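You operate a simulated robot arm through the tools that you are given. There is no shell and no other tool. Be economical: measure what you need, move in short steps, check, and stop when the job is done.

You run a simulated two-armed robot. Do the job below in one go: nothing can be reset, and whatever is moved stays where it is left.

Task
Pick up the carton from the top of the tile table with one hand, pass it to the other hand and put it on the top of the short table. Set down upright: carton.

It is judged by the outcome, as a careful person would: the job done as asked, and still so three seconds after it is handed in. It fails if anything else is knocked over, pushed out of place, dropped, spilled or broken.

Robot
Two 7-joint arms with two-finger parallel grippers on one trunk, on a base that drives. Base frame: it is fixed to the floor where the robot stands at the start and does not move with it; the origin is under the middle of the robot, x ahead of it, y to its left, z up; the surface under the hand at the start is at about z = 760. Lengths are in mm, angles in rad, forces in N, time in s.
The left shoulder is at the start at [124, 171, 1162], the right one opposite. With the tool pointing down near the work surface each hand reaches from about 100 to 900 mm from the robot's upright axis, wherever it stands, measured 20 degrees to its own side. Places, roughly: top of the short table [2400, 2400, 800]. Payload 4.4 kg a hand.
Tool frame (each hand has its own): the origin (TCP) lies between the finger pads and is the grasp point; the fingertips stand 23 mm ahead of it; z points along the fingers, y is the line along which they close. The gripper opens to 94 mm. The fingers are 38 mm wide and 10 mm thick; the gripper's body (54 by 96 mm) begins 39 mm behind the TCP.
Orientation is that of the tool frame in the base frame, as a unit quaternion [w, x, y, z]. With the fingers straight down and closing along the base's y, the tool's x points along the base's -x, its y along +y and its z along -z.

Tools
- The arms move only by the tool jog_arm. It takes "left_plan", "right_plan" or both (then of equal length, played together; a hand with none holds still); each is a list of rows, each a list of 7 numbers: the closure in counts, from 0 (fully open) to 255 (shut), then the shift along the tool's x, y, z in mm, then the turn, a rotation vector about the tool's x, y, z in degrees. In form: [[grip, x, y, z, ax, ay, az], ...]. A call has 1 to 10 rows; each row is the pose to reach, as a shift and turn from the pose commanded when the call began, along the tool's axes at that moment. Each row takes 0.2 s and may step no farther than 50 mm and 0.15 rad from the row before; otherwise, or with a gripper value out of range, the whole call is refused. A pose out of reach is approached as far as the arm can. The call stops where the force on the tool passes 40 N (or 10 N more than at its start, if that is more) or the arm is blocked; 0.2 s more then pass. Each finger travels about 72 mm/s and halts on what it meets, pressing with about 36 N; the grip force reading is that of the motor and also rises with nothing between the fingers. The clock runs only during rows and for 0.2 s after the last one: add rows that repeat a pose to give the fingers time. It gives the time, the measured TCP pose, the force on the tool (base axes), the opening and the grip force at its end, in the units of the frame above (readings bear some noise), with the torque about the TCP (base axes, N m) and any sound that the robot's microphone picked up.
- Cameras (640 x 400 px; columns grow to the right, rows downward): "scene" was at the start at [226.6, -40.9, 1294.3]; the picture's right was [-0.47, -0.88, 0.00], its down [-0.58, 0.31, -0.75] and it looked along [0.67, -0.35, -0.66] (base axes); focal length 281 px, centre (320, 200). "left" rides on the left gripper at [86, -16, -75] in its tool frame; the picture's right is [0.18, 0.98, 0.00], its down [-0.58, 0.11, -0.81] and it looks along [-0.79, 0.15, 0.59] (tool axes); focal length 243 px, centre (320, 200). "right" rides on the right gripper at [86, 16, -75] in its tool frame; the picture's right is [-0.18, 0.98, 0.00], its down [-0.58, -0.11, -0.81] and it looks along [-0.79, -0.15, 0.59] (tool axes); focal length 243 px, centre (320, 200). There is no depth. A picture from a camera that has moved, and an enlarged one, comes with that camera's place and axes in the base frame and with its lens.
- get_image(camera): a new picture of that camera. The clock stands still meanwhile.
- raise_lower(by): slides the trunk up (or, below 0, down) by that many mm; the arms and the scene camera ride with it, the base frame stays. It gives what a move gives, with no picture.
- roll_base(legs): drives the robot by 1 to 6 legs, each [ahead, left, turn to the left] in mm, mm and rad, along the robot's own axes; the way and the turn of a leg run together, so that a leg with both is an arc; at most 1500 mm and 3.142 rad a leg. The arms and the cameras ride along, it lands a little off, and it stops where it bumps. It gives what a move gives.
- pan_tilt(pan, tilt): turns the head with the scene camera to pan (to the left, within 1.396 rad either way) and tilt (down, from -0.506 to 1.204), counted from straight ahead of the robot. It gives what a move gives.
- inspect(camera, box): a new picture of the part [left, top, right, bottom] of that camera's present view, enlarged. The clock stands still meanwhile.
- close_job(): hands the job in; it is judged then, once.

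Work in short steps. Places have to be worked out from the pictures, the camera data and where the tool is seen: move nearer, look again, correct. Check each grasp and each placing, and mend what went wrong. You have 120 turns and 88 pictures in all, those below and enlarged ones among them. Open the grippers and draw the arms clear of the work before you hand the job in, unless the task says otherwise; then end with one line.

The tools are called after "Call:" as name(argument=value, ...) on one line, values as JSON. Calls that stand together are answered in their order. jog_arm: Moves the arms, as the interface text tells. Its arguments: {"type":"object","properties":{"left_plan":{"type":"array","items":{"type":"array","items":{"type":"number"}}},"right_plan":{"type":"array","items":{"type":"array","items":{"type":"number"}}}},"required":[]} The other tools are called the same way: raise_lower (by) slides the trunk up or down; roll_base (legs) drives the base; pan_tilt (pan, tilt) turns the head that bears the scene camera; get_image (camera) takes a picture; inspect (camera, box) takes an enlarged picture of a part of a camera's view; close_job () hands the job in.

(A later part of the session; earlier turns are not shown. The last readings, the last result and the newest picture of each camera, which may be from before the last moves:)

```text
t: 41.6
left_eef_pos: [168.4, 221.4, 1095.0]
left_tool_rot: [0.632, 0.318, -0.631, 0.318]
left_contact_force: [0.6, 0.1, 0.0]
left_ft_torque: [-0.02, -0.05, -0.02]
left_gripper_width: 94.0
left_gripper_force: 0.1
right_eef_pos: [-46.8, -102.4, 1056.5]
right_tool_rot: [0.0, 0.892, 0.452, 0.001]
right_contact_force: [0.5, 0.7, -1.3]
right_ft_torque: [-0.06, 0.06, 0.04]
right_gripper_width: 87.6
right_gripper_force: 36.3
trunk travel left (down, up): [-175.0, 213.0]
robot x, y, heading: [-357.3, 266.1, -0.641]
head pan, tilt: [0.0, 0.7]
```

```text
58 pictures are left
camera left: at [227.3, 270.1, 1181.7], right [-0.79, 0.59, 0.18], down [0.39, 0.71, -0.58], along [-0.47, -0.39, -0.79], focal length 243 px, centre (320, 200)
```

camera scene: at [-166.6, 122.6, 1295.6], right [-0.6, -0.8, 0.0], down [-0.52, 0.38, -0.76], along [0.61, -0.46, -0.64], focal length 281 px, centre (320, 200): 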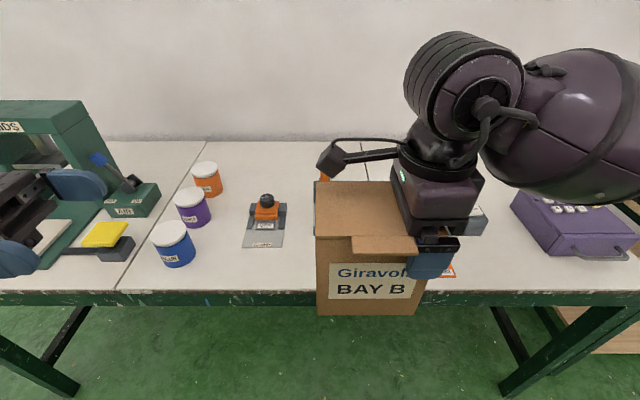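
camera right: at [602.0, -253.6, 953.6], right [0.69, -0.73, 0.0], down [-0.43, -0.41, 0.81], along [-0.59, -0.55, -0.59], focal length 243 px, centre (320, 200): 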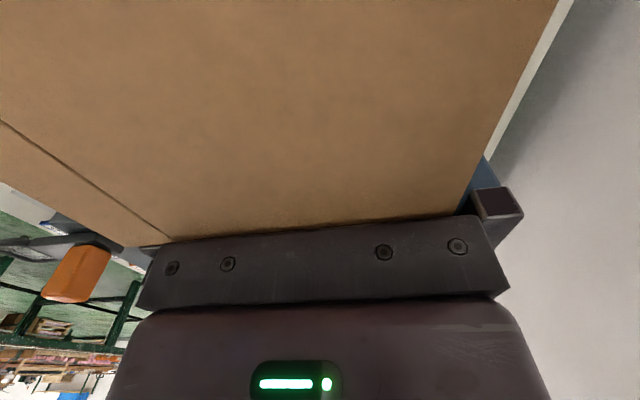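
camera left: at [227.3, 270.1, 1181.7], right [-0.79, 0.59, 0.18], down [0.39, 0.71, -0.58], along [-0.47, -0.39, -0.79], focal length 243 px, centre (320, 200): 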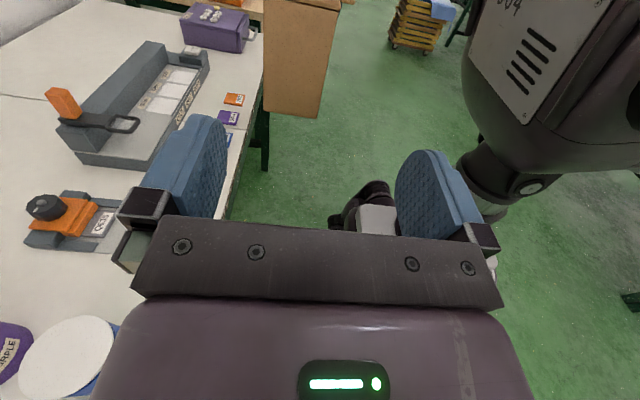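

The carton spans l≈−126…+4 (robot frame), z≈940…1090, front-back centre f≈468. I'll bring the left hand to a pre-grasp in front of its left end at z≈1000.

Call:
jog_arm(left_plan=[[0, -24, -5, 0, 0, 0, 0], [0, -48, -10, 0, 0, 0, 0], [0, -72, -15, 20, 0, 0, 0], [0, -95, -21, 50, 0, 0, 0], [0, -95, -21, 85, 0, 0, 0], [0, -95, -21, 120, 0, 0, 0], [0, -95, -21, 159, 0, 0, 0], [0, -95, -21, 159, 0, 0, 0]])

Call:
get_image(camera="left")

Call:
get_image(camera="scene")

```text
t: 43.4
left_eef_pos: [90.1, 80.6, 1000.6]
left_tool_rot: [-0.632, -0.317, 0.632, -0.318]
left_contact_force: [0.1, -0.1, -0.1]
left_ft_torque: [-0.01, 0.0, 0.0]
left_gripper_width: 93.7
left_gripper_force: 0.0
right_eef_pos: [-47.0, -102.2, 1055.5]
right_tool_rot: [0.0, 0.892, 0.451, 0.0]
right_contact_force: [-0.6, -0.1, -0.8]
right_ft_torque: [-0.07, 0.04, 0.0]
right_gripper_width: 87.7
right_gripper_force: 35.4
trunk travel left (down, up): [-175.0, 213.0]
robot x, y, heading: [-358.0, 264.6, -0.639]
head pan, tilt: [0.0, 0.7]
```

```text
57 pictures are left
camera left: at [148.6, 129.8, 1086.7], right [-0.79, 0.59, 0.18], down [0.39, 0.71, -0.58], along [-0.47, -0.39, -0.79], focal length 243 px, centre (320, 200)
```

left: 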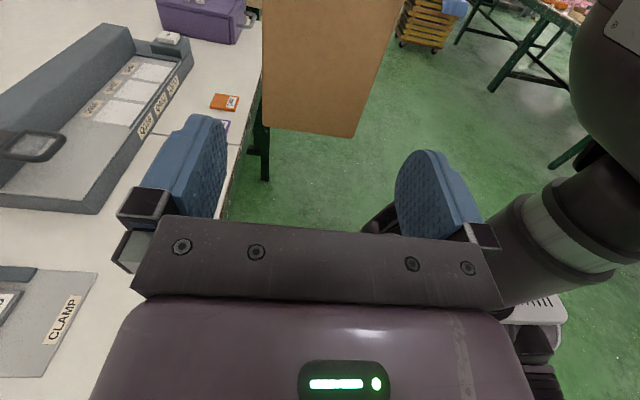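

```text
56 pictures are left
camera scene: at [-167.0, 122.6, 1295.7], right [-0.6, -0.8, 0.0], down [-0.52, 0.38, -0.77], along [0.61, -0.46, -0.64], focal length 281 px, centre (320, 200)
```

scene: 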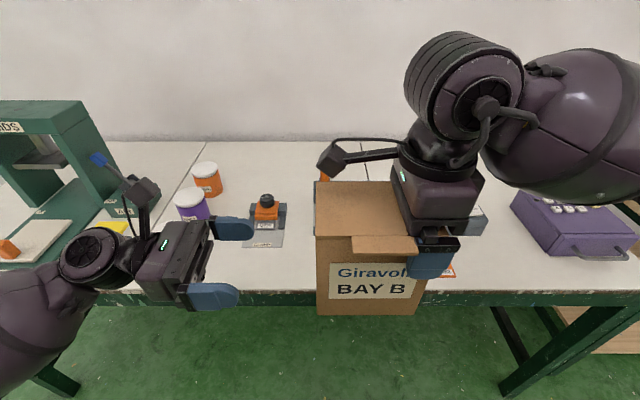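

In the left camera the carton's end is 88 mm wide, its centre about 1.5–2 mm toward tool +y, about 116 mm ahead. I'll advance carefully with that correction.

Call:
jog_arm(left_plan=[[0, 0, 1.6, 20, 0, 0, 0], [0, 0, 1.6, 40, 0, 0, 0], [0, 0, 1.6, 60, 0, 0, 0], [0, 0, 1.6, 72, 0, 0, 0], [0, 0, 1.6, 80, 0, 0, 0], [0, 0, 1.6, 80, 0, 0, 0]])

Call:
get_image(camera="left")

Call:
inspect(camera="scene", box=[200, 130, 440, 330])

```text
t: 44.8
left_eef_pos: [40.1, 18.2, 999.2]
left_tool_rot: [-0.631, -0.318, 0.632, -0.318]
left_contact_force: [0.7, 0.0, 0.1]
left_ft_torque: [-0.02, 0.02, -0.01]
left_gripper_width: 94.0
left_gripper_force: 0.1
right_eef_pos: [-46.7, -102.4, 1056.2]
right_tool_rot: [0.0, 0.893, 0.45, -0.001]
right_contact_force: [-0.2, 0.2, -1.7]
right_ft_torque: [-0.08, 0.04, 0.05]
right_gripper_width: 87.6
right_gripper_force: 35.4
trunk travel left (down, up): [-175.0, 213.0]
robot x, y, heading: [-356.4, 266.2, -0.643]
head pan, tilt: [0.0, 0.7]
```

```text
55 pictures are left
camera left: at [99.9, 66.3, 1086.7], right [-0.79, 0.59, 0.18], down [0.39, 0.71, -0.58], along [-0.47, -0.39, -0.79], focal length 243 px, centre (320, 200)
```

left: 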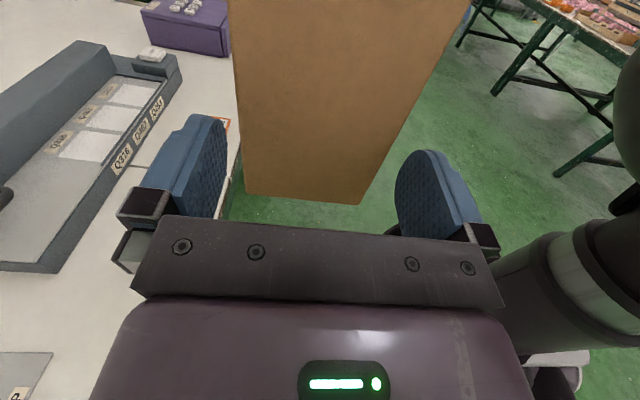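

```text
2.00 times, centred on (320, 230) of scene
camera zoom: at [-167.0, 122.3, 1295.6], right [-0.6, -0.8, 0.0], down [-0.52, 0.38, -0.76], along [0.61, -0.46, -0.64], focal length 562 px, centre (320, 140)
```

zoom: 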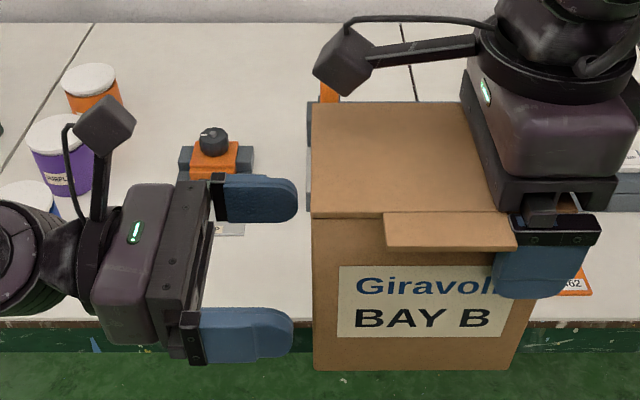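

It is centred within a millimetre, with ample camera clearance. I'll advance the remaining 64 mm so the fingers straddle the left end.

Call:
jog_arm(left_plan=[[0, 0, 0, 8, 0, 0, 0], [0, 0, 0, 16, 0, 0, 0], [0, 0, 0, 24, 0, 0, 0], [0, 0, 0, 32, 0, 0, 0], [0, 0, 0, 40, 0, 0, 0], [0, 0, 0, 48, 0, 0, 0], [0, 0, 0, 56, 0, 0, 0], [0, 0, 0, 63, 0, 0, 0]])

Call:
get_image(camera="left")

Call:
inspect(camera="scene", box=[200, 130, 440, 330])

```text
t: 46.6
left_eef_pos: [3.9, -33.3, 999.8]
left_tool_rot: [0.632, 0.317, -0.632, 0.317]
left_contact_force: [-0.2, 0.3, -0.2]
left_ft_torque: [0.05, 0.01, -0.05]
left_gripper_width: 94.3
left_gripper_force: 0.1
right_eef_pos: [-47.0, -103.0, 1057.0]
right_tool_rot: [0.0, 0.893, 0.45, -0.001]
right_contact_force: [-0.6, -0.6, -1.2]
right_ft_torque: [-0.09, 0.04, -0.02]
right_gripper_width: 87.7
right_gripper_force: 36.0
trunk travel left (down, up): [-175.0, 213.0]
robot x, y, heading: [-354.5, 264.7, -0.635]
head pan, tilt: [0.0, 0.7]
```

```text
53 pictures are left
camera left: at [62.3, 15.7, 1086.9], right [-0.79, 0.59, 0.18], down [0.39, 0.71, -0.58], along [-0.47, -0.39, -0.79], focal length 243 px, centre (320, 200)
```

left: 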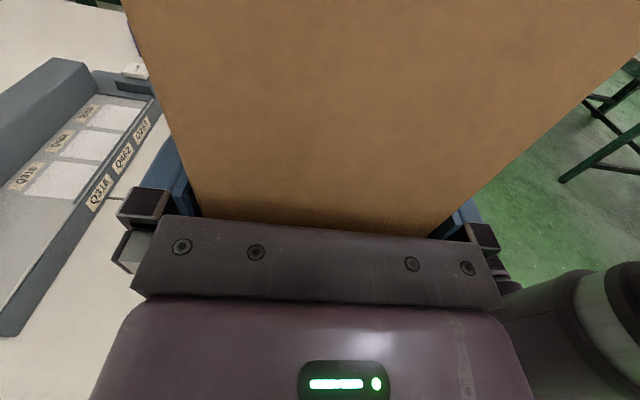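

```text
2.00 times, centred on (320, 230) of scene
camera zoom: at [-167.0, 122.1, 1295.6], right [-0.6, -0.8, 0.0], down [-0.52, 0.38, -0.76], along [0.61, -0.46, -0.64], focal length 562 px, centre (320, 140)
```

zoom: 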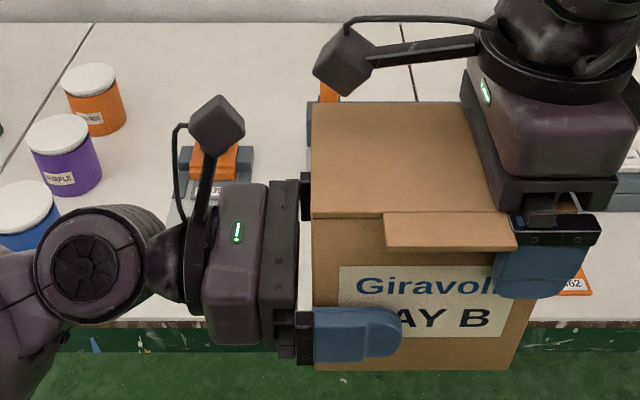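

The left fingers straddle the carton without touching it. I'll close the left hand while the right keeps holding.

Call:
jog_arm(left_plan=[[255, 0, 0, 0, 0, 0, 0], [255, 0, 0, 0, 0, 0, 0], [255, 0, 0, 0, 0, 0, 0], [255, 0, 0, 0, 0, 0, 0]])

Call:
inspect(camera="scene", box=[200, 130, 440, 330])

```text
t: 47.6
left_eef_pos: [3.3, -31.7, 999.5]
left_tool_rot: [0.632, 0.318, -0.632, 0.317]
left_contact_force: [4.8, -5.6, -1.1]
left_ft_torque: [0.35, -0.12, 0.51]
left_gripper_width: 87.6
left_gripper_force: 36.1
right_eef_pos: [-46.7, -101.8, 1055.7]
right_tool_rot: [-0.001, 0.893, 0.45, -0.001]
right_contact_force: [-4.6, 5.2, 0.5]
right_ft_torque: [0.06, 0.31, 0.08]
right_gripper_width: 87.4
right_gripper_force: 36.1
trunk travel left (down, up): [-175.0, 213.0]
robot x, y, heading: [-356.7, 266.9, -0.638]
head pan, tilt: [0.0, 0.7]
```

```text
2.00 times, centred on (320, 230) of scene
camera zoom: at [-167.0, 122.2, 1295.6], right [-0.6, -0.8, 0.0], down [-0.52, 0.38, -0.76], along [0.61, -0.46, -0.64], focal length 562 px, centre (320, 140)
```

zoom: 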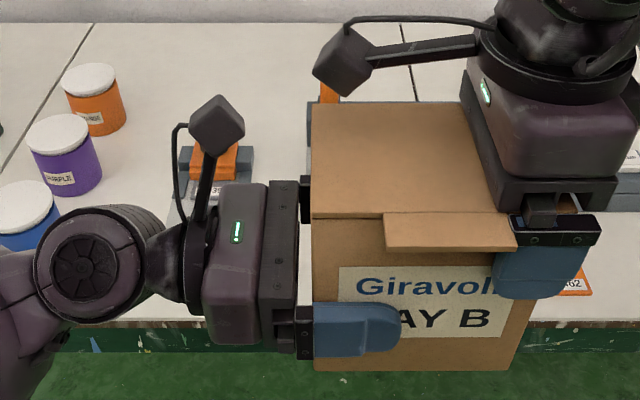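

Both hands hold it at 87.5 mm. I'll open the right hand, ease it 6 mm off the tab sideways, and raise it straight up.

Call:
jog_arm(right_plan=[[0, 0, 0, 0, 0, 0, 0], [0, 0, 0, 0, 0, 0, 0], [0, -3, 0, 0, 0, 0, 0], [0, -6, 0, 0, 0, 0, 0], [0, -6, 0, -6, 0, 0, 0], [0, -6, 0, -14, 0, 0, 0], [0, -6, 0, -24, 0, 0, 0], [0, -6, 0, -36, 0, 0, 0], [0, -6, 0, -50, 0, 0, 0], [0, -6, 0, -70, 0, 0, 0]])

Call:
get_image(camera="scene")

```text
t: 49.8
left_eef_pos: [3.0, -33.1, 1001.0]
left_tool_rot: [0.632, 0.316, -0.632, 0.317]
left_contact_force: [-0.5, 0.0, -0.2]
left_ft_torque: [0.05, -0.02, 0.01]
left_gripper_width: 87.6
left_gripper_force: 36.2
right_eef_pos: [-50.0, -107.0, 1128.2]
right_tool_rot: [0.0, 0.893, 0.45, 0.0]
right_contact_force: [0.0, 1.1, 0.6]
right_ft_torque: [0.02, -0.01, 0.01]
right_gripper_width: 93.9
right_gripper_force: 0.0
trunk travel left (down, up): [-175.0, 213.0]
robot x, y, heading: [-357.7, 263.8, -0.637]
head pan, tilt: [0.0, 0.7]
```

```text
50 pictures are left
camera scene: at [-167.1, 122.6, 1295.7], right [-0.6, -0.8, 0.0], down [-0.52, 0.38, -0.77], along [0.61, -0.46, -0.64], focal length 281 px, centre (320, 200)
```

scene: 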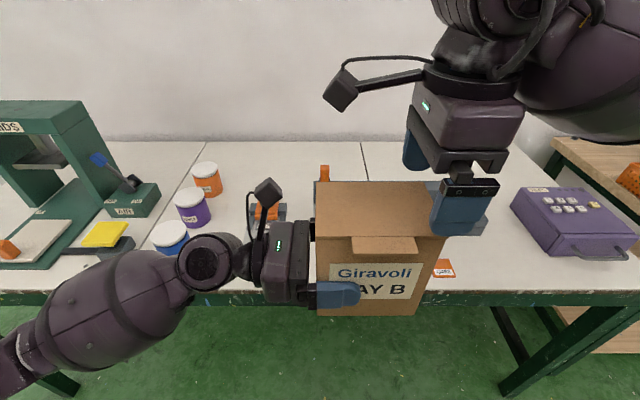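

The handover worked and the left hand alone holds the carton level. I'll move the right hand well aside.

Call:
jog_arm(right_plan=[[0, -25, 0, -10, 0, 0, 0], [0, -55, -10, -10, 0, 0, 0], [0, -90, -20, -10, 0, 0, 0], [0, -125, -40, -10, 0, 0, 0], [0, -160, -60, -10, 0, 0, 0], [0, -195, -80, -10, 0, 0, 0], [0, -230, -100, -10, 0, 0, 0]])

Call:
pan_tilt(pan=1.2, tilt=0.35)

Call:
get_image(camera="scene")

```text
t: 51.4
left_eef_pos: [2.4, -35.4, 999.4]
left_tool_rot: [-0.632, -0.317, 0.633, -0.316]
left_contact_force: [0.2, 0.1, -0.3]
left_ft_torque: [0.03, -0.02, 0.03]
left_gripper_width: 87.7
left_gripper_force: 35.5
right_eef_pos: [-269.9, -235.0, 1136.0]
right_tool_rot: [0.0, 0.892, 0.452, 0.0]
right_contact_force: [0.0, -0.2, 0.4]
right_ft_torque: [0.03, -0.02, 0.03]
right_gripper_width: 94.2
right_gripper_force: 0.0
trunk travel left (down, up): [-175.0, 213.0]
robot x, y, heading: [-360.0, 266.8, -0.637]
head pan, tilt: [0.0, 0.7]
```

```text
t: 52.8
left_eef_pos: [3.9, -33.7, 1000.8]
left_tool_rot: [-0.632, -0.317, 0.632, -0.318]
left_contact_force: [0.2, -0.6, 0.1]
left_ft_torque: [0.04, -0.01, 0.0]
left_gripper_width: 87.5
left_gripper_force: 36.2
right_eef_pos: [-267.3, -234.2, 1138.0]
right_tool_rot: [0.001, 0.893, 0.45, 0.001]
right_contact_force: [-0.3, 0.7, 0.0]
right_ft_torque: [0.02, 0.0, 0.0]
right_gripper_width: 94.0
right_gripper_force: 0.0
trunk travel left (down, up): [-175.0, 213.0]
robot x, y, heading: [-355.1, 266.0, -0.644]
head pan, tilt: [1.201, 0.351]
```

```text
49 pictures are left
camera scene: at [-156.2, 222.4, 1327.0], right [0.53, -0.85, 0.0], down [-0.29, -0.18, -0.94], along [0.8, 0.5, -0.34], focal length 281 px, centre (320, 200)
```

scene: 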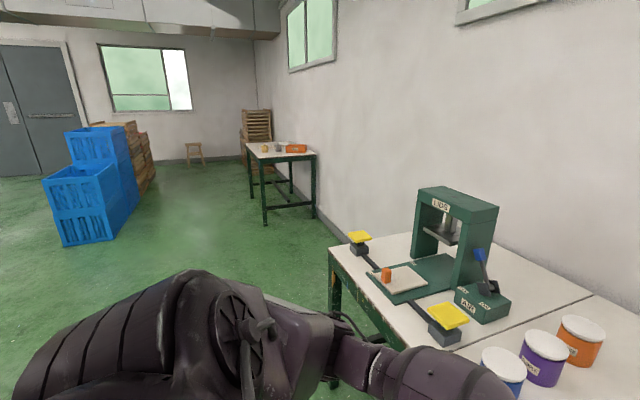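

The lane in front of the bench is clear. I'll strafe left about 2.5 m along the wall, then look at the short table.

Call:
roll_base(legs=[[0, 1300, 0], [0, 1200, 0]])

Call:
pan_tilt(pan=0.7, tilt=0.5)

Call:
get_image(camera="scene")

```text
t: 74.9
left_eef_pos: [1503.9, 1988.0, 1000.3]
left_tool_rot: [-0.63, -0.319, 0.631, -0.319]
left_contact_force: [0.3, 0.2, 1.1]
left_ft_torque: [0.04, -0.05, 0.0]
left_gripper_width: 87.7
left_gripper_force: 36.4
right_eef_pos: [1231.9, 1786.4, 1137.3]
right_tool_rot: [-0.001, 0.891, 0.454, 0.0]
right_contact_force: [-0.5, -0.2, 0.2]
right_ft_torque: [0.02, 0.03, -0.02]
right_gripper_width: 94.0
right_gripper_force: 0.1
trunk travel left (down, up): [-175.0, 213.0]
robot x, y, heading: [1139.9, 2285.5, -0.637]
head pan, tilt: [1.201, 0.351]
```

```text
t: 75.9
left_eef_pos: [1503.3, 1988.4, 1000.1]
left_tool_rot: [0.631, 0.321, -0.63, 0.32]
left_contact_force: [0.0, 0.0, 1.1]
left_ft_torque: [0.03, -0.02, 0.01]
left_gripper_width: 87.8
left_gripper_force: 36.5
right_eef_pos: [1231.7, 1784.9, 1137.7]
right_tool_rot: [-0.001, 0.891, 0.453, 0.0]
right_contact_force: [-0.1, 0.5, -0.1]
right_ft_torque: [-0.02, 0.02, 0.0]
right_gripper_width: 94.0
right_gripper_force: 0.2
trunk travel left (down, up): [-175.0, 213.0]
robot x, y, heading: [1142.8, 2286.0, -0.636]
head pan, tilt: [0.7, 0.499]
```

```text
48 pictures are left
camera scene: at [1353.8, 2198.5, 1313.4], right [0.07, -1.0, 0.0], down [-0.48, -0.03, -0.88], along [0.88, 0.06, -0.48], focal length 281 px, centre (320, 200)
```

scene: 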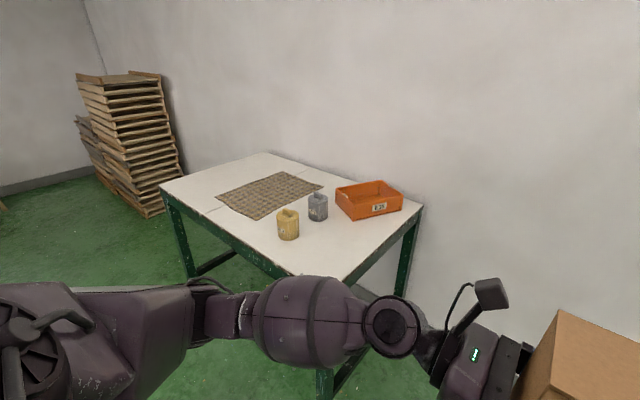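

Table in robot frame: f≈598–1155, l≈340–1240, with a bare strip left of the mat at l≈985–1240. I'll strafe 1170 mm so the carton lines up with that strip, then look again.

Call:
roll_base(legs=[[0, 1170, 0]])

Call:
pan_tilt(pan=0.0, tilt=0.6)

Call:
get_image(camera="scene")

```text
t: 86.4
left_eef_pos: [2193.8, 2930.2, 999.9]
left_tool_rot: [0.631, 0.32, -0.631, 0.319]
left_contact_force: [-0.8, -0.3, -0.2]
left_ft_torque: [0.03, -0.01, 0.02]
left_gripper_width: 87.8
left_gripper_force: 36.8
right_eef_pos: [1924.7, 2727.6, 1137.0]
right_tool_rot: [-0.001, 0.891, 0.454, 0.0]
right_contact_force: [-0.8, -0.2, 0.5]
right_ft_torque: [-0.01, 0.01, 0.01]
right_gripper_width: 94.0
right_gripper_force: 0.1
trunk travel left (down, up): [-175.0, 213.0]
robot x, y, heading: [1830.7, 3228.2, -0.632]
head pan, tilt: [0.7, 0.499]
```

```text
t: 87.5
left_eef_pos: [2195.3, 2930.9, 1000.2]
left_tool_rot: [0.631, 0.321, -0.63, 0.32]
left_contact_force: [-0.3, -0.2, -0.2]
left_ft_torque: [0.06, -0.03, 0.01]
left_gripper_width: 87.8
left_gripper_force: 35.7
right_eef_pos: [1924.2, 2727.2, 1136.4]
right_tool_rot: [0.0, 0.891, 0.454, 0.0]
right_contact_force: [0.3, 0.3, 0.2]
right_ft_torque: [-0.02, 0.01, 0.01]
right_gripper_width: 94.1
right_gripper_force: 0.1
trunk travel left (down, up): [-175.0, 213.0]
robot x, y, heading: [1831.3, 3226.5, -0.632]
head pan, tilt: [0.0, 0.6]
```

```text
47 pictures are left
camera scene: at [2025.1, 3082.2, 1304.3], right [-0.59, -0.81, 0.0], down [-0.46, 0.33, -0.83], along [0.67, -0.49, -0.56], focal length 281 px, centre (320, 200)
```

scene: 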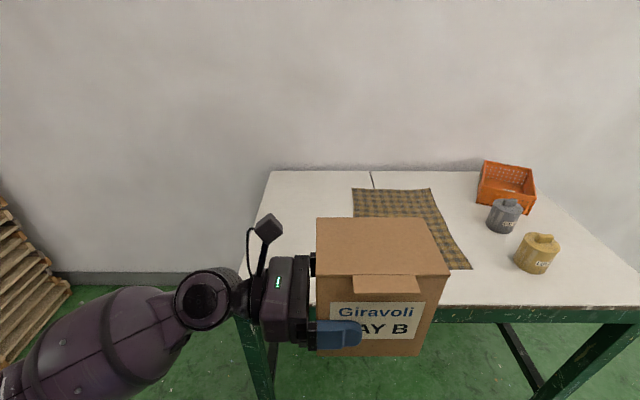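

The table's left end is at l≈+175 and the mat's left edge at l≈−106 in the present frame. I'll strafe 110 mm more, then drive forward 255 mm to bring the carton over the bare strip.

Call:
roll_base(legs=[[0, 110, 0], [255, 0, 0]])

Call:
pan_tilt(pan=0.1, tilt=0.75)

Call:
get_image(camera="scene")

Call:
get_image(camera="left")

```text
t: 90.5
left_eef_pos: [2464.0, 2868.0, 999.0]
left_tool_rot: [0.631, 0.321, -0.63, 0.32]
left_contact_force: [0.1, 0.1, -1.8]
left_ft_torque: [0.04, -0.01, -0.03]
left_gripper_width: 87.6
left_gripper_force: 36.0
right_eef_pos: [2195.3, 2666.5, 1137.6]
right_tool_rot: [-0.001, 0.891, 0.455, -0.001]
right_contact_force: [0.2, 0.2, -0.9]
right_ft_torque: [-0.01, 0.05, 0.04]
right_gripper_width: 93.7
right_gripper_force: 0.0
trunk travel left (down, up): [-175.0, 213.0]
robot x, y, heading: [2100.5, 3163.8, -0.629]
head pan, tilt: [0.0, 0.6]
```

```text
t: 91.2
left_eef_pos: [2463.3, 2869.2, 1000.5]
left_tool_rot: [0.631, 0.32, -0.63, 0.32]
left_contact_force: [0.9, -0.1, -0.8]
left_ft_torque: [0.08, -0.02, -0.02]
left_gripper_width: 87.7
left_gripper_force: 36.1
right_eef_pos: [2194.7, 2666.5, 1137.1]
right_tool_rot: [0.0, 0.89, 0.455, -0.001]
right_contact_force: [0.1, -1.5, -0.3]
right_ft_torque: [0.02, -0.02, 0.02]
right_gripper_width: 94.2
right_gripper_force: 0.0
trunk travel left (down, up): [-175.0, 213.0]
robot x, y, heading: [2098.5, 3161.4, -0.629]
head pan, tilt: [0.099, 0.75]
```

```text
46 pictures are left
camera scene: at [2294.8, 3030.6, 1291.4], right [-0.51, -0.86, 0.0], down [-0.59, 0.35, -0.73], along [0.63, -0.37, -0.68], focal length 281 px, centre (320, 200)
```

scene: 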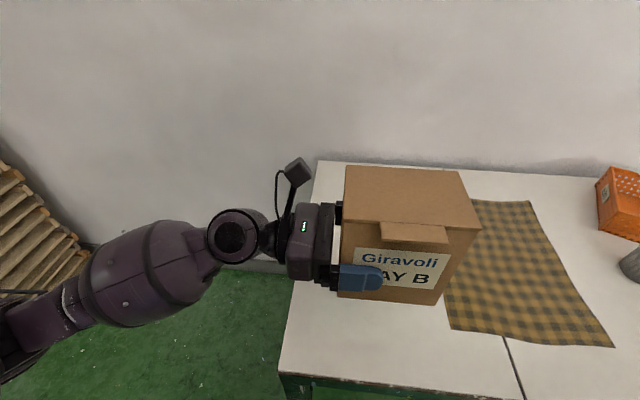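

```text
45 pictures are left
camera left: at [2522.2, 2918.3, 1086.9], right [-0.79, 0.58, 0.18], down [0.39, 0.72, -0.58], along [-0.47, -0.39, -0.79], focal length 243 px, centre (320, 200)
```

left: 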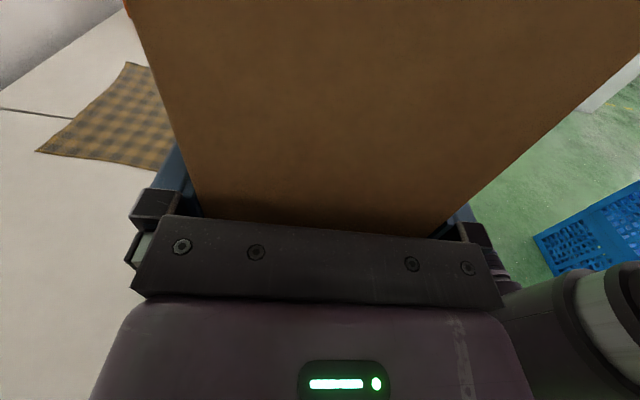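

The carton sits over bare tabletop: about 70 mm inside the front edge, 80 mm from the left end, 70 mm from the mat. I'll lower the trunk 115 mm.

Call:
raise_lower(by=-115)

Call:
get_image(camera="scene")

Call:
get_image(camera="right")

```text
t: 92.7
left_eef_pos: [2462.9, 2869.6, 885.6]
left_tool_rot: [-0.631, -0.318, 0.631, -0.32]
left_contact_force: [-0.2, 0.0, -1.0]
left_ft_torque: [0.05, -0.05, 0.0]
left_gripper_width: 87.7
left_gripper_force: 35.9
right_eef_pos: [2232.7, 2637.9, 945.5]
right_tool_rot: [-0.144, 0.88, 0.447, -0.074]
right_contact_force: [-0.5, -0.3, 0.8]
right_ft_torque: [-0.01, -0.02, 0.03]
right_gripper_width: 94.1
right_gripper_force: 0.0
trunk travel left (down, up): [-60.0, 328.0]
robot x, y, heading: [2097.9, 3162.5, -0.632]
head pan, tilt: [0.099, 0.75]
```

```text
44 pictures are left
camera scene: at [2385.7, 2964.2, 1150.9], right [-0.51, -0.86, 0.0], down [-0.59, 0.35, -0.73], along [0.63, -0.37, -0.68], focal length 281 px, centre (320, 200)
```

scene: 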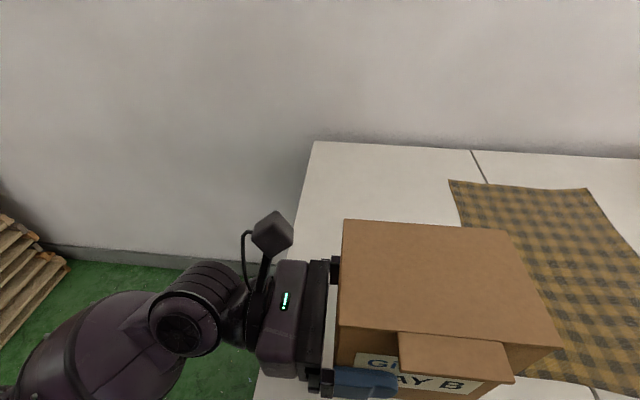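

```text
43 pictures are left
camera right: at [2315.6, 2683.1, 1010.2], right [0.65, -0.7, -0.31], down [-0.22, -0.56, 0.8], along [-0.73, -0.45, -0.51], focal length 243 px, centre (320, 200)
```

right: 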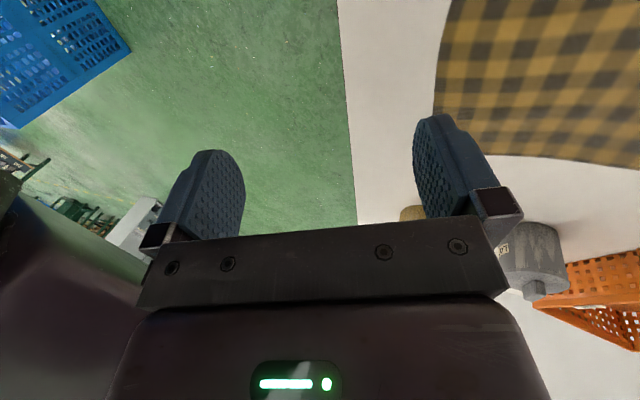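

The left hand stayed level, but the right hand tilted and dropped, so I'll raise it. I'll also lower the carton 16 mm more with the left arm; its bottom should be at about 824 now.

Call:
jog_arm(left_plan=[[255, -4, 0, 0, 0, 0, 0], [255, -8, 0, 0, 0, 0, 0], [255, -12, 0, 0, 0, 0, 0], [255, -16, 0, 0, 0, 0, 0]], right_plan=[[0, 0, 0, -25, 0, 0, 0], [0, 0, 0, -50, 0, 0, 0], [0, 0, 0, -75, 0, 0, 0], [0, 0, 0, -100, 0, 0, 0]])

Call:
get_image(camera="scene")

```text
t: 93.7
left_eef_pos: [2464.6, 2868.4, 869.2]
left_tool_rot: [0.631, 0.32, -0.631, 0.32]
left_contact_force: [0.4, -0.2, -1.8]
left_ft_torque: [0.03, -0.06, 0.03]
left_gripper_width: 87.9
left_gripper_force: 35.8
right_eef_pos: [2259.2, 2617.8, 1038.7]
right_tool_rot: [-0.144, 0.879, 0.448, -0.073]
right_contact_force: [-0.3, 0.2, -0.1]
right_ft_torque: [0.01, 0.0, 0.02]
right_gripper_width: 93.8
right_gripper_force: 0.1
trunk travel left (down, up): [-60.0, 328.0]
robot x, y, heading: [2097.4, 3161.4, -0.628]
head pan, tilt: [0.099, 0.75]
```

```text
42 pictures are left
camera scene: at [2386.6, 2963.8, 1150.4], right [-0.51, -0.86, 0.0], down [-0.59, 0.35, -0.73], along [0.63, -0.37, -0.68], focal length 281 px, centre (320, 200)
```

scene: 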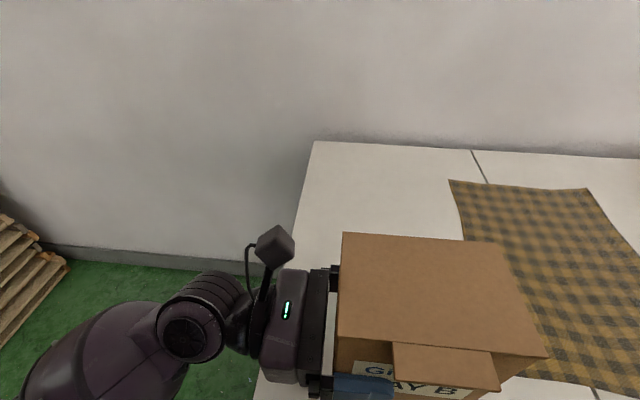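

Now I'll lower in small single-call steps, watching for the contact force.

Call:
jog_arm(left_plan=[[255, -2, 0, 0, 0, 0, 0], [255, -4, 0, 0, 0, 0, 0], [255, -4, 0, 0, 0, 0, 0]])

Call:
jog_arm(left_plan=[[255, -1, 0, 0, 0, 0, 0], [255, -2, 0, 0, 0, 0, 0], [255, -2, 0, 0, 0, 0, 0]])

Call:
pan_tilt(pan=-0.2, tilt=1.1)

Call:
get_image(camera="scene")

```text
t: 94.5
left_eef_pos: [2461.9, 2868.5, 864.2]
left_tool_rot: [-0.63, -0.32, 0.63, -0.321]
left_contact_force: [0.4, 0.3, -1.4]
left_ft_torque: [0.04, -0.05, 0.02]
left_gripper_width: 88.0
left_gripper_force: 35.8
right_eef_pos: [2260.9, 2619.9, 1037.9]
right_tool_rot: [-0.144, 0.879, 0.448, -0.074]
right_contact_force: [0.2, -1.3, -0.1]
right_ft_torque: [-0.02, 0.0, 0.01]
right_gripper_width: 94.0
right_gripper_force: 0.1
trunk travel left (down, up): [-60.0, 328.0]
robot x, y, heading: [2101.5, 3164.1, -0.63]
head pan, tilt: [0.099, 0.75]
```

```text
t: 95.3
left_eef_pos: [2464.7, 2869.2, 862.9]
left_tool_rot: [0.63, 0.32, -0.63, 0.32]
left_contact_force: [0.6, 0.5, -1.4]
left_ft_torque: [0.05, 0.0, 0.01]
left_gripper_width: 87.9
left_gripper_force: 36.2
right_eef_pos: [2259.9, 2618.0, 1037.7]
right_tool_rot: [-0.145, 0.879, 0.448, -0.074]
right_contact_force: [-0.3, -0.5, 0.7]
right_ft_torque: [0.02, 0.0, -0.01]
right_gripper_width: 93.9
right_gripper_force: 0.0
trunk travel left (down, up): [-60.0, 328.0]
robot x, y, heading: [2098.1, 3164.4, -0.636]
head pan, tilt: [0.099, 0.75]
```

```text
t: 96.1
left_eef_pos: [2463.6, 2869.6, 863.4]
left_tool_rot: [-0.63, -0.32, 0.63, -0.321]
left_contact_force: [0.1, -0.3, -1.8]
left_ft_torque: [-0.01, -0.04, 0.0]
left_gripper_width: 87.7
left_gripper_force: 35.8
right_eef_pos: [2260.8, 2617.9, 1037.7]
right_tool_rot: [-0.144, 0.879, 0.448, -0.073]
right_contact_force: [0.1, 1.2, 0.6]
right_ft_torque: [-0.01, 0.0, 0.04]
right_gripper_width: 94.0
right_gripper_force: 0.0
trunk travel left (down, up): [-60.0, 328.0]
robot x, y, heading: [2100.3, 3163.9, -0.63]
head pan, tilt: [-0.201, 1.1]
```

```text
41 pictures are left
camera scene: at [2357.7, 2958.9, 1124.6], right [-0.74, -0.67, 0.0], down [-0.6, 0.66, -0.45], along [0.31, -0.34, -0.89], focal length 281 px, centre (320, 200)
```

scene: 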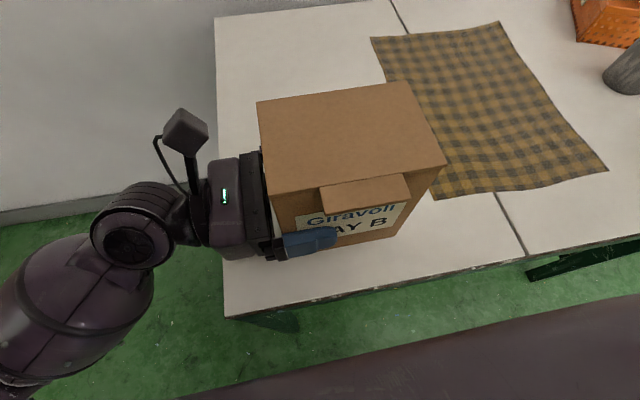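

No contact yet, and the carton is nearly down. I'll continue in 2 mm steps.

Call:
jog_arm(left_plan=[[255, -1, 0, 0, 0, 0, 0], [255, -2, 0, 0, 0, 0, 0], [255, -2, 0, 0, 0, 0, 0]])

Call:
jog_arm(left_plan=[[255, -1, 0, 0, 0, 0, 0], [255, -2, 0, 0, 0, 0, 0], [255, -2, 0, 0, 0, 0, 0]])

Call:
inspect(camera="scene", box=[240, 150, 480, 300])

```text
t: 96.9
left_eef_pos: [2463.8, 2868.8, 861.1]
left_tool_rot: [0.63, 0.321, -0.63, 0.321]
left_contact_force: [0.1, 0.4, -0.9]
left_ft_torque: [0.03, -0.01, -0.01]
left_gripper_width: 87.5
left_gripper_force: 36.4
right_eef_pos: [2259.8, 2618.4, 1038.6]
right_tool_rot: [-0.144, 0.879, 0.448, -0.074]
right_contact_force: [-0.3, 0.6, -0.9]
right_ft_torque: [-0.04, 0.0, 0.01]
right_gripper_width: 94.1
right_gripper_force: 0.1
trunk travel left (down, up): [-60.0, 328.0]
robot x, y, heading: [2097.6, 3158.4, -0.63]
head pan, tilt: [-0.201, 1.1]
```

```text
t: 97.7
left_eef_pos: [2463.9, 2869.3, 859.8]
left_tool_rot: [-0.63, -0.32, 0.63, -0.321]
left_contact_force: [-0.9, 0.6, -1.7]
left_ft_torque: [0.05, -0.02, -0.02]
left_gripper_width: 87.7
left_gripper_force: 35.9
right_eef_pos: [2260.1, 2617.5, 1038.9]
right_tool_rot: [-0.145, 0.879, 0.448, -0.074]
right_contact_force: [0.2, 0.0, -0.8]
right_ft_torque: [0.0, -0.01, 0.0]
right_gripper_width: 94.1
right_gripper_force: 0.0
trunk travel left (down, up): [-60.0, 328.0]
robot x, y, heading: [2100.0, 3163.6, -0.628]
head pan, tilt: [-0.201, 1.1]
```

```text
2.67 times, centred on (360, 225) of scene
camera zoom: at [2357.7, 2959.0, 1124.6], right [-0.74, -0.67, 0.0], down [-0.6, 0.66, -0.45], along [0.31, -0.34, -0.89], focal length 750 px, centre (213, 133)
```

zoom: 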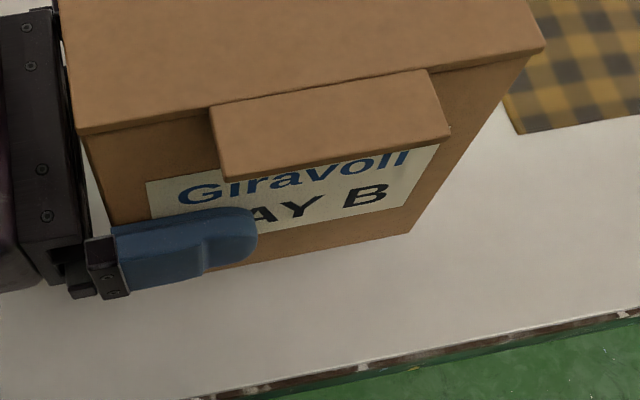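

Still no contact, so I'll continue in small steps.

Call:
jog_arm(left_plan=[[255, -1, 0, 0, 0, 0, 0], [255, -2, 0, 0, 0, 0, 0], [255, -2, 0, 0, 0, 0, 0]])

Call:
jog_arm(left_plan=[[255, -1, 0, 0, 0, 0, 0], [255, -2, 0, 0, 0, 0, 0], [255, -2, 0, 0, 0, 0, 0]])

```text
t: 98.5
left_eef_pos: [2463.5, 2870.4, 856.8]
left_tool_rot: [0.631, 0.322, -0.629, 0.32]
left_contact_force: [-0.2, -0.2, -0.7]
left_ft_torque: [0.04, -0.01, 0.0]
left_gripper_width: 87.5
left_gripper_force: 36.2
right_eef_pos: [2260.2, 2618.4, 1038.4]
right_tool_rot: [-0.145, 0.879, 0.448, -0.074]
right_contact_force: [0.3, 0.6, -0.2]
right_ft_torque: [0.0, -0.02, 0.02]
right_gripper_width: 94.2
right_gripper_force: 0.1
trunk travel left (down, up): [-60.0, 328.0]
robot x, y, heading: [2101.8, 3165.1, -0.629]
head pan, tilt: [-0.201, 1.1]
```

```text
t: 99.3
left_eef_pos: [2465.0, 2868.3, 855.9]
left_tool_rot: [-0.63, -0.32, 0.631, -0.32]
left_contact_force: [-0.3, -0.2, -1.7]
left_ft_torque: [0.04, -0.04, 0.02]
left_gripper_width: 87.5
left_gripper_force: 37.3
right_eef_pos: [2260.1, 2617.7, 1037.6]
right_tool_rot: [-0.145, 0.879, 0.448, -0.073]
right_contact_force: [0.6, 0.7, -0.4]
right_ft_torque: [-0.02, 0.03, -0.01]
right_gripper_width: 94.3
right_gripper_force: 0.1
trunk travel left (down, up): [-60.0, 328.0]
robot x, y, heading: [2105.4, 3161.2, -0.634]
head pan, tilt: [-0.201, 1.1]
```

No contact at TCP z≈856, so I'll keep stepping down.

Call:
jog_arm(left_plan=[[255, -1, 0, 0, 0, 0, 0], [255, -2, 0, 0, 0, 0, 0], [255, -3, 0, 0, 0, 0, 0], [255, -3, 0, 0, 0, 0, 0]])

Call:
jog_arm(left_plan=[[255, -1, 0, 0, 0, 0, 0], [255, -2, 0, 0, 0, 0, 0], [255, -3, 0, 0, 0, 0, 0], [255, -3, 0, 0, 0, 0, 0]])

Call:
get_image(camera="scene")

```text
t: 100.3
left_eef_pos: [2463.6, 2867.7, 851.6]
left_tool_rot: [0.631, 0.32, -0.631, 0.32]
left_contact_force: [-0.2, -0.1, -0.9]
left_ft_torque: [0.04, -0.01, -0.04]
left_gripper_width: 87.6
left_gripper_force: 36.3
right_eef_pos: [2259.6, 2617.7, 1037.1]
right_tool_rot: [-0.145, 0.879, 0.448, -0.073]
right_contact_force: [-0.1, -0.4, 0.8]
right_ft_torque: [0.02, 0.02, 0.01]
right_gripper_width: 94.0
right_gripper_force: 0.2
trunk travel left (down, up): [-60.0, 328.0]
robot x, y, heading: [2101.1, 3165.0, -0.633]
head pan, tilt: [-0.201, 1.1]
```

```text
t: 101.3
left_eef_pos: [2464.4, 2869.3, 851.4]
left_tool_rot: [-0.63, -0.32, 0.63, -0.321]
left_contact_force: [0.6, 0.8, -0.9]
left_ft_torque: [0.07, -0.04, 0.0]
left_gripper_width: 87.4
left_gripper_force: 35.5
right_eef_pos: [2260.3, 2617.8, 1038.3]
right_tool_rot: [-0.145, 0.879, 0.448, -0.073]
right_contact_force: [0.8, -0.3, 0.0]
right_ft_torque: [-0.02, 0.02, 0.01]
right_gripper_width: 93.9
right_gripper_force: 0.0
trunk travel left (down, up): [-60.0, 328.0]
robot x, y, heading: [2100.6, 3159.6, -0.627]
head pan, tilt: [-0.201, 1.1]
```

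```text
39 pictures are left
camera scene: at [2357.7, 2959.0, 1124.6], right [-0.74, -0.67, 0.0], down [-0.6, 0.66, -0.45], along [0.31, -0.34, -0.89], focal length 281 px, centre (320, 200)
```

scene: 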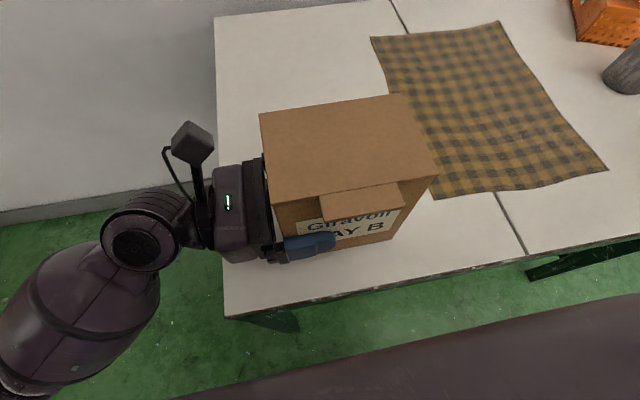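

Geometry puts the carton's bottom near 790–795, but there is still no support force. I'll continue down.

Call:
jog_arm(left_plan=[[255, -1, 0, 0, 0, 0, 0], [255, -2, 0, 0, 0, 0, 0], [255, -3, 0, 0, 0, 0, 0], [255, -3, 0, 0, 0, 0, 0]])

Call:
jog_arm(left_plan=[[255, -1, 0, 0, 0, 0, 0], [255, -2, 0, 0, 0, 0, 0], [255, -3, 0, 0, 0, 0, 0], [255, -3, 0, 0, 0, 0, 0]])

Call:
inspect(camera="scene", box=[240, 150, 480, 300])

```text
t: 102.3
left_eef_pos: [2463.5, 2868.5, 846.4]
left_tool_rot: [0.631, 0.321, -0.63, 0.319]
left_contact_force: [0.2, -0.6, -1.0]
left_ft_torque: [0.02, -0.02, -0.01]
left_gripper_width: 87.6
left_gripper_force: 36.2
right_eef_pos: [2259.7, 2618.2, 1037.3]
right_tool_rot: [-0.145, 0.879, 0.448, -0.073]
right_contact_force: [-1.0, -0.2, 0.0]
right_ft_torque: [0.02, -0.03, 0.0]
right_gripper_width: 94.0
right_gripper_force: 0.1
trunk travel left (down, up): [-60.0, 328.0]
robot x, y, heading: [2098.2, 3162.6, -0.626]
head pan, tilt: [-0.201, 1.1]
```

```text
t: 103.3
left_eef_pos: [2463.8, 2869.3, 843.7]
left_tool_rot: [-0.63, -0.32, 0.631, -0.321]
left_contact_force: [-0.5, -0.3, -2.1]
left_ft_torque: [0.03, 0.01, -0.01]
left_gripper_width: 87.7
left_gripper_force: 36.1
right_eef_pos: [2259.8, 2617.4, 1038.2]
right_tool_rot: [-0.145, 0.879, 0.448, -0.073]
right_contact_force: [-0.2, -0.9, 0.8]
right_ft_torque: [0.03, 0.01, 0.03]
right_gripper_width: 94.0
right_gripper_force: 0.0
trunk travel left (down, up): [-60.0, 328.0]
robot x, y, heading: [2102.8, 3162.7, -0.627]
head pan, tilt: [-0.201, 1.1]
```

```text
2.67 times, centred on (360, 225) of scene
camera zoom: at [2357.7, 2959.0, 1124.6], right [-0.74, -0.67, 0.0], down [-0.6, 0.66, -0.45], along [0.31, -0.34, -0.89], focal length 750 px, centre (213, 133)
```

zoom: 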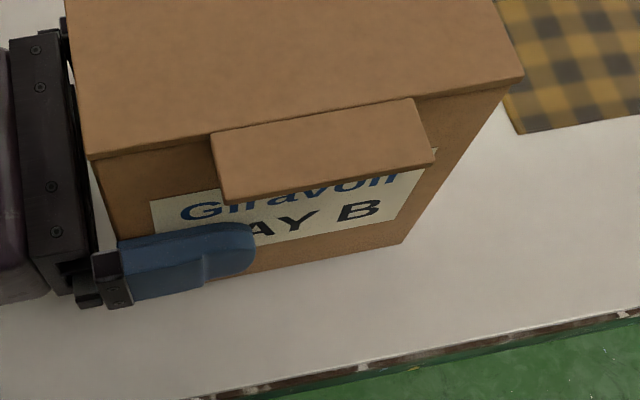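

It is still descending freely, so I'll continue.

Call:
jog_arm(left_plan=[[255, -1, 0, 0, 0, 0, 0], [255, -2, 0, 0, 0, 0, 0], [255, -3, 0, 0, 0, 0, 0], [255, -3, 0, 0, 0, 0, 0]])

Call:
jog_arm(left_plan=[[255, -1, 0, 0, 0, 0, 0], [255, -2, 0, 0, 0, 0, 0], [255, -3, 0, 0, 0, 0, 0], [255, -3, 0, 0, 0, 0, 0]])

Call:
get_image(camera="left")

```text
t: 104.3
left_eef_pos: [2464.3, 2869.2, 840.0]
left_tool_rot: [-0.63, -0.32, 0.63, -0.321]
left_contact_force: [-0.1, 0.3, -1.3]
left_ft_torque: [0.04, -0.03, -0.03]
left_gripper_width: 87.6
left_gripper_force: 36.2
right_eef_pos: [2258.9, 2617.8, 1037.7]
right_tool_rot: [-0.145, 0.879, 0.448, -0.073]
right_contact_force: [-0.1, 0.3, -0.1]
right_ft_torque: [-0.04, 0.03, -0.03]
right_gripper_width: 93.7
right_gripper_force: 0.1
trunk travel left (down, up): [-60.0, 328.0]
robot x, y, heading: [2099.5, 3168.0, -0.634]
head pan, tilt: [-0.201, 1.1]
```

```text
t: 105.3
left_eef_pos: [2464.8, 2869.4, 837.4]
left_tool_rot: [-0.63, -0.32, 0.63, -0.321]
left_contact_force: [-0.4, -0.2, -1.5]
left_ft_torque: [0.03, -0.06, 0.01]
left_gripper_width: 87.8
left_gripper_force: 35.6
right_eef_pos: [2260.1, 2617.3, 1038.0]
right_tool_rot: [-0.145, 0.879, 0.448, -0.074]
right_contact_force: [0.4, 0.0, -0.7]
right_ft_torque: [0.01, -0.04, -0.03]
right_gripper_width: 93.8
right_gripper_force: 0.1
trunk travel left (down, up): [-60.0, 328.0]
robot x, y, heading: [2098.4, 3166.8, -0.629]
head pan, tilt: [-0.201, 1.1]
```

```text
37 pictures are left
camera left: at [2522.1, 2918.3, 923.8], right [-0.79, 0.58, 0.18], down [0.39, 0.72, -0.58], along [-0.47, -0.39, -0.79], focal length 243 px, centre (320, 200)
```

left: 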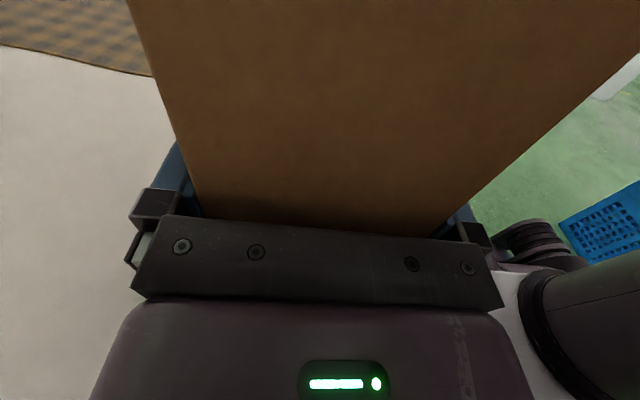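

Parallax of the mat edge suggests the tabletop is really nearer z≈765–770, so about 10–15 mm remains. I'll keep stepping down gently.

Call:
jog_arm(left_plan=[[255, -1, 0, 0, 0, 0, 0], [255, -2, 0, 0, 0, 0, 0], [255, -3, 0, 0, 0, 0, 0], [255, -4, 0, 0, 0, 0, 0], [255, -4, 0, 0, 0, 0, 0]])

Call:
jog_arm(left_plan=[[255, -1, 0, 0, 0, 0, 0], [255, -2, 0, 0, 0, 0, 0], [255, -3, 0, 0, 0, 0, 0], [255, -3, 0, 0, 0, 0, 0]])

```text
t: 106.5
left_eef_pos: [2463.4, 2868.8, 833.2]
left_tool_rot: [-0.63, -0.32, 0.631, -0.321]
left_contact_force: [-0.5, 0.1, -2.1]
left_ft_torque: [0.04, 0.03, 0.0]
left_gripper_width: 87.6
left_gripper_force: 36.2
right_eef_pos: [2260.8, 2617.8, 1037.5]
right_tool_rot: [-0.145, 0.879, 0.448, -0.074]
right_contact_force: [0.3, -0.6, 0.3]
right_ft_torque: [0.01, -0.01, 0.04]
right_gripper_width: 93.9
right_gripper_force: 0.0
trunk travel left (down, up): [-60.0, 328.0]
robot x, y, heading: [2099.1, 3166.3, -0.633]
head pan, tilt: [-0.201, 1.1]
```

```text
t: 107.5
left_eef_pos: [2462.5, 2869.4, 830.8]
left_tool_rot: [-0.63, -0.32, 0.63, -0.321]
left_contact_force: [-0.5, -0.1, -1.1]
left_ft_torque: [0.05, -0.03, 0.0]
left_gripper_width: 87.8
left_gripper_force: 35.4
right_eef_pos: [2259.8, 2618.1, 1038.0]
right_tool_rot: [-0.145, 0.879, 0.448, -0.074]
right_contact_force: [0.0, -0.3, 0.4]
right_ft_torque: [-0.02, -0.01, -0.02]
right_gripper_width: 94.1
right_gripper_force: 0.1
trunk travel left (down, up): [-60.0, 328.0]
robot x, y, heading: [2100.7, 3164.2, -0.628]
head pan, tilt: [-0.201, 1.1]
```

Still free, so I'll continue in 3 mm steps.

Call:
jog_arm(left_plan=[[255, -1, 0, 0, 0, 0, 0], [255, -2, 0, 0, 0, 0, 0], [255, -3, 0, 0, 0, 0, 0], [255, -3, 0, 0, 0, 0, 0]])

Call:
jog_arm(left_plan=[[255, -1, 0, 0, 0, 0, 0], [255, -2, 0, 0, 0, 0, 0], [255, -3, 0, 0, 0, 0, 0], [255, -3, 0, 0, 0, 0, 0]])

Call:
get_image(camera="scene")

```text
t: 108.5
left_eef_pos: [2463.3, 2868.9, 827.5]
left_tool_rot: [0.631, 0.321, -0.63, 0.32]
left_contact_force: [0.6, 1.1, -1.4]
left_ft_torque: [0.02, -0.02, 0.0]
left_gripper_width: 87.8
left_gripper_force: 36.1
right_eef_pos: [2261.0, 2617.8, 1037.9]
right_tool_rot: [-0.145, 0.879, 0.448, -0.073]
right_contact_force: [-0.3, -0.2, 0.5]
right_ft_torque: [0.01, 0.01, 0.03]
right_gripper_width: 94.0
right_gripper_force: 0.1
trunk travel left (down, up): [-60.0, 328.0]
robot x, y, heading: [2100.3, 3164.6, -0.631]
head pan, tilt: [-0.201, 1.1]
```

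```text
t: 109.5
left_eef_pos: [2464.1, 2869.7, 825.0]
left_tool_rot: [-0.63, -0.321, 0.63, -0.321]
left_contact_force: [0.2, 0.3, -1.5]
left_ft_torque: [0.0, -0.01, 0.01]
left_gripper_width: 87.6
left_gripper_force: 36.4
right_eef_pos: [2258.9, 2618.5, 1037.5]
right_tool_rot: [-0.144, 0.879, 0.448, -0.074]
right_contact_force: [0.4, 0.3, -0.6]
right_ft_torque: [-0.02, -0.01, 0.02]
right_gripper_width: 93.7
right_gripper_force: 0.0
trunk travel left (down, up): [-60.0, 328.0]
robot x, y, heading: [2101.4, 3160.7, -0.629]
head pan, tilt: [-0.201, 1.1]
```

```text
36 pictures are left
camera scene: at [2357.7, 2959.0, 1124.6], right [-0.74, -0.67, 0.0], down [-0.6, 0.66, -0.45], along [0.31, -0.34, -0.89], focal length 281 px, centre (320, 200)
```

scene: 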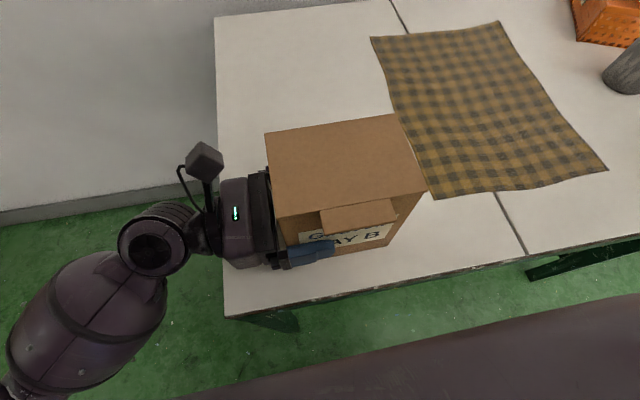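

I'll zoom in to check whether the carton is sliding in the grip or is still above the table.

Call:
inspect(camera="scene", box=[240, 150, 480, 300])

Call:
get_image(camera="right")

```text
2.67 times, centred on (360, 225) of scene
camera zoom: at [2357.7, 2959.0, 1124.6], right [-0.74, -0.67, 0.0], down [-0.6, 0.66, -0.45], along [0.31, -0.34, -0.89], focal length 750 px, centre (213, 133)
```

zoom: 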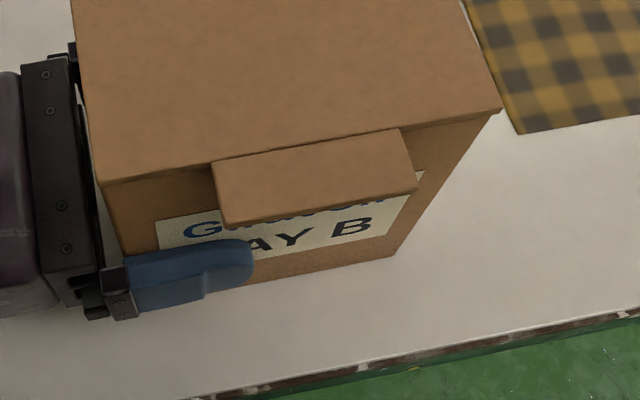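

```text
34 pictures are left
camera right: at [2342.3, 2664.2, 1103.6], right [0.65, -0.7, -0.31], down [-0.22, -0.56, 0.8], along [-0.73, -0.45, -0.51], focal length 243 px, centre (320, 200)
```

right: 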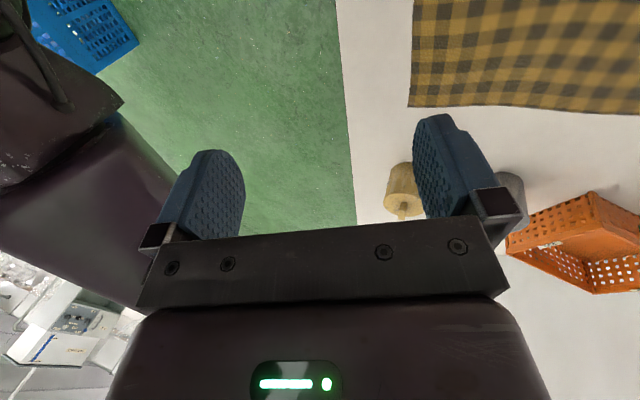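

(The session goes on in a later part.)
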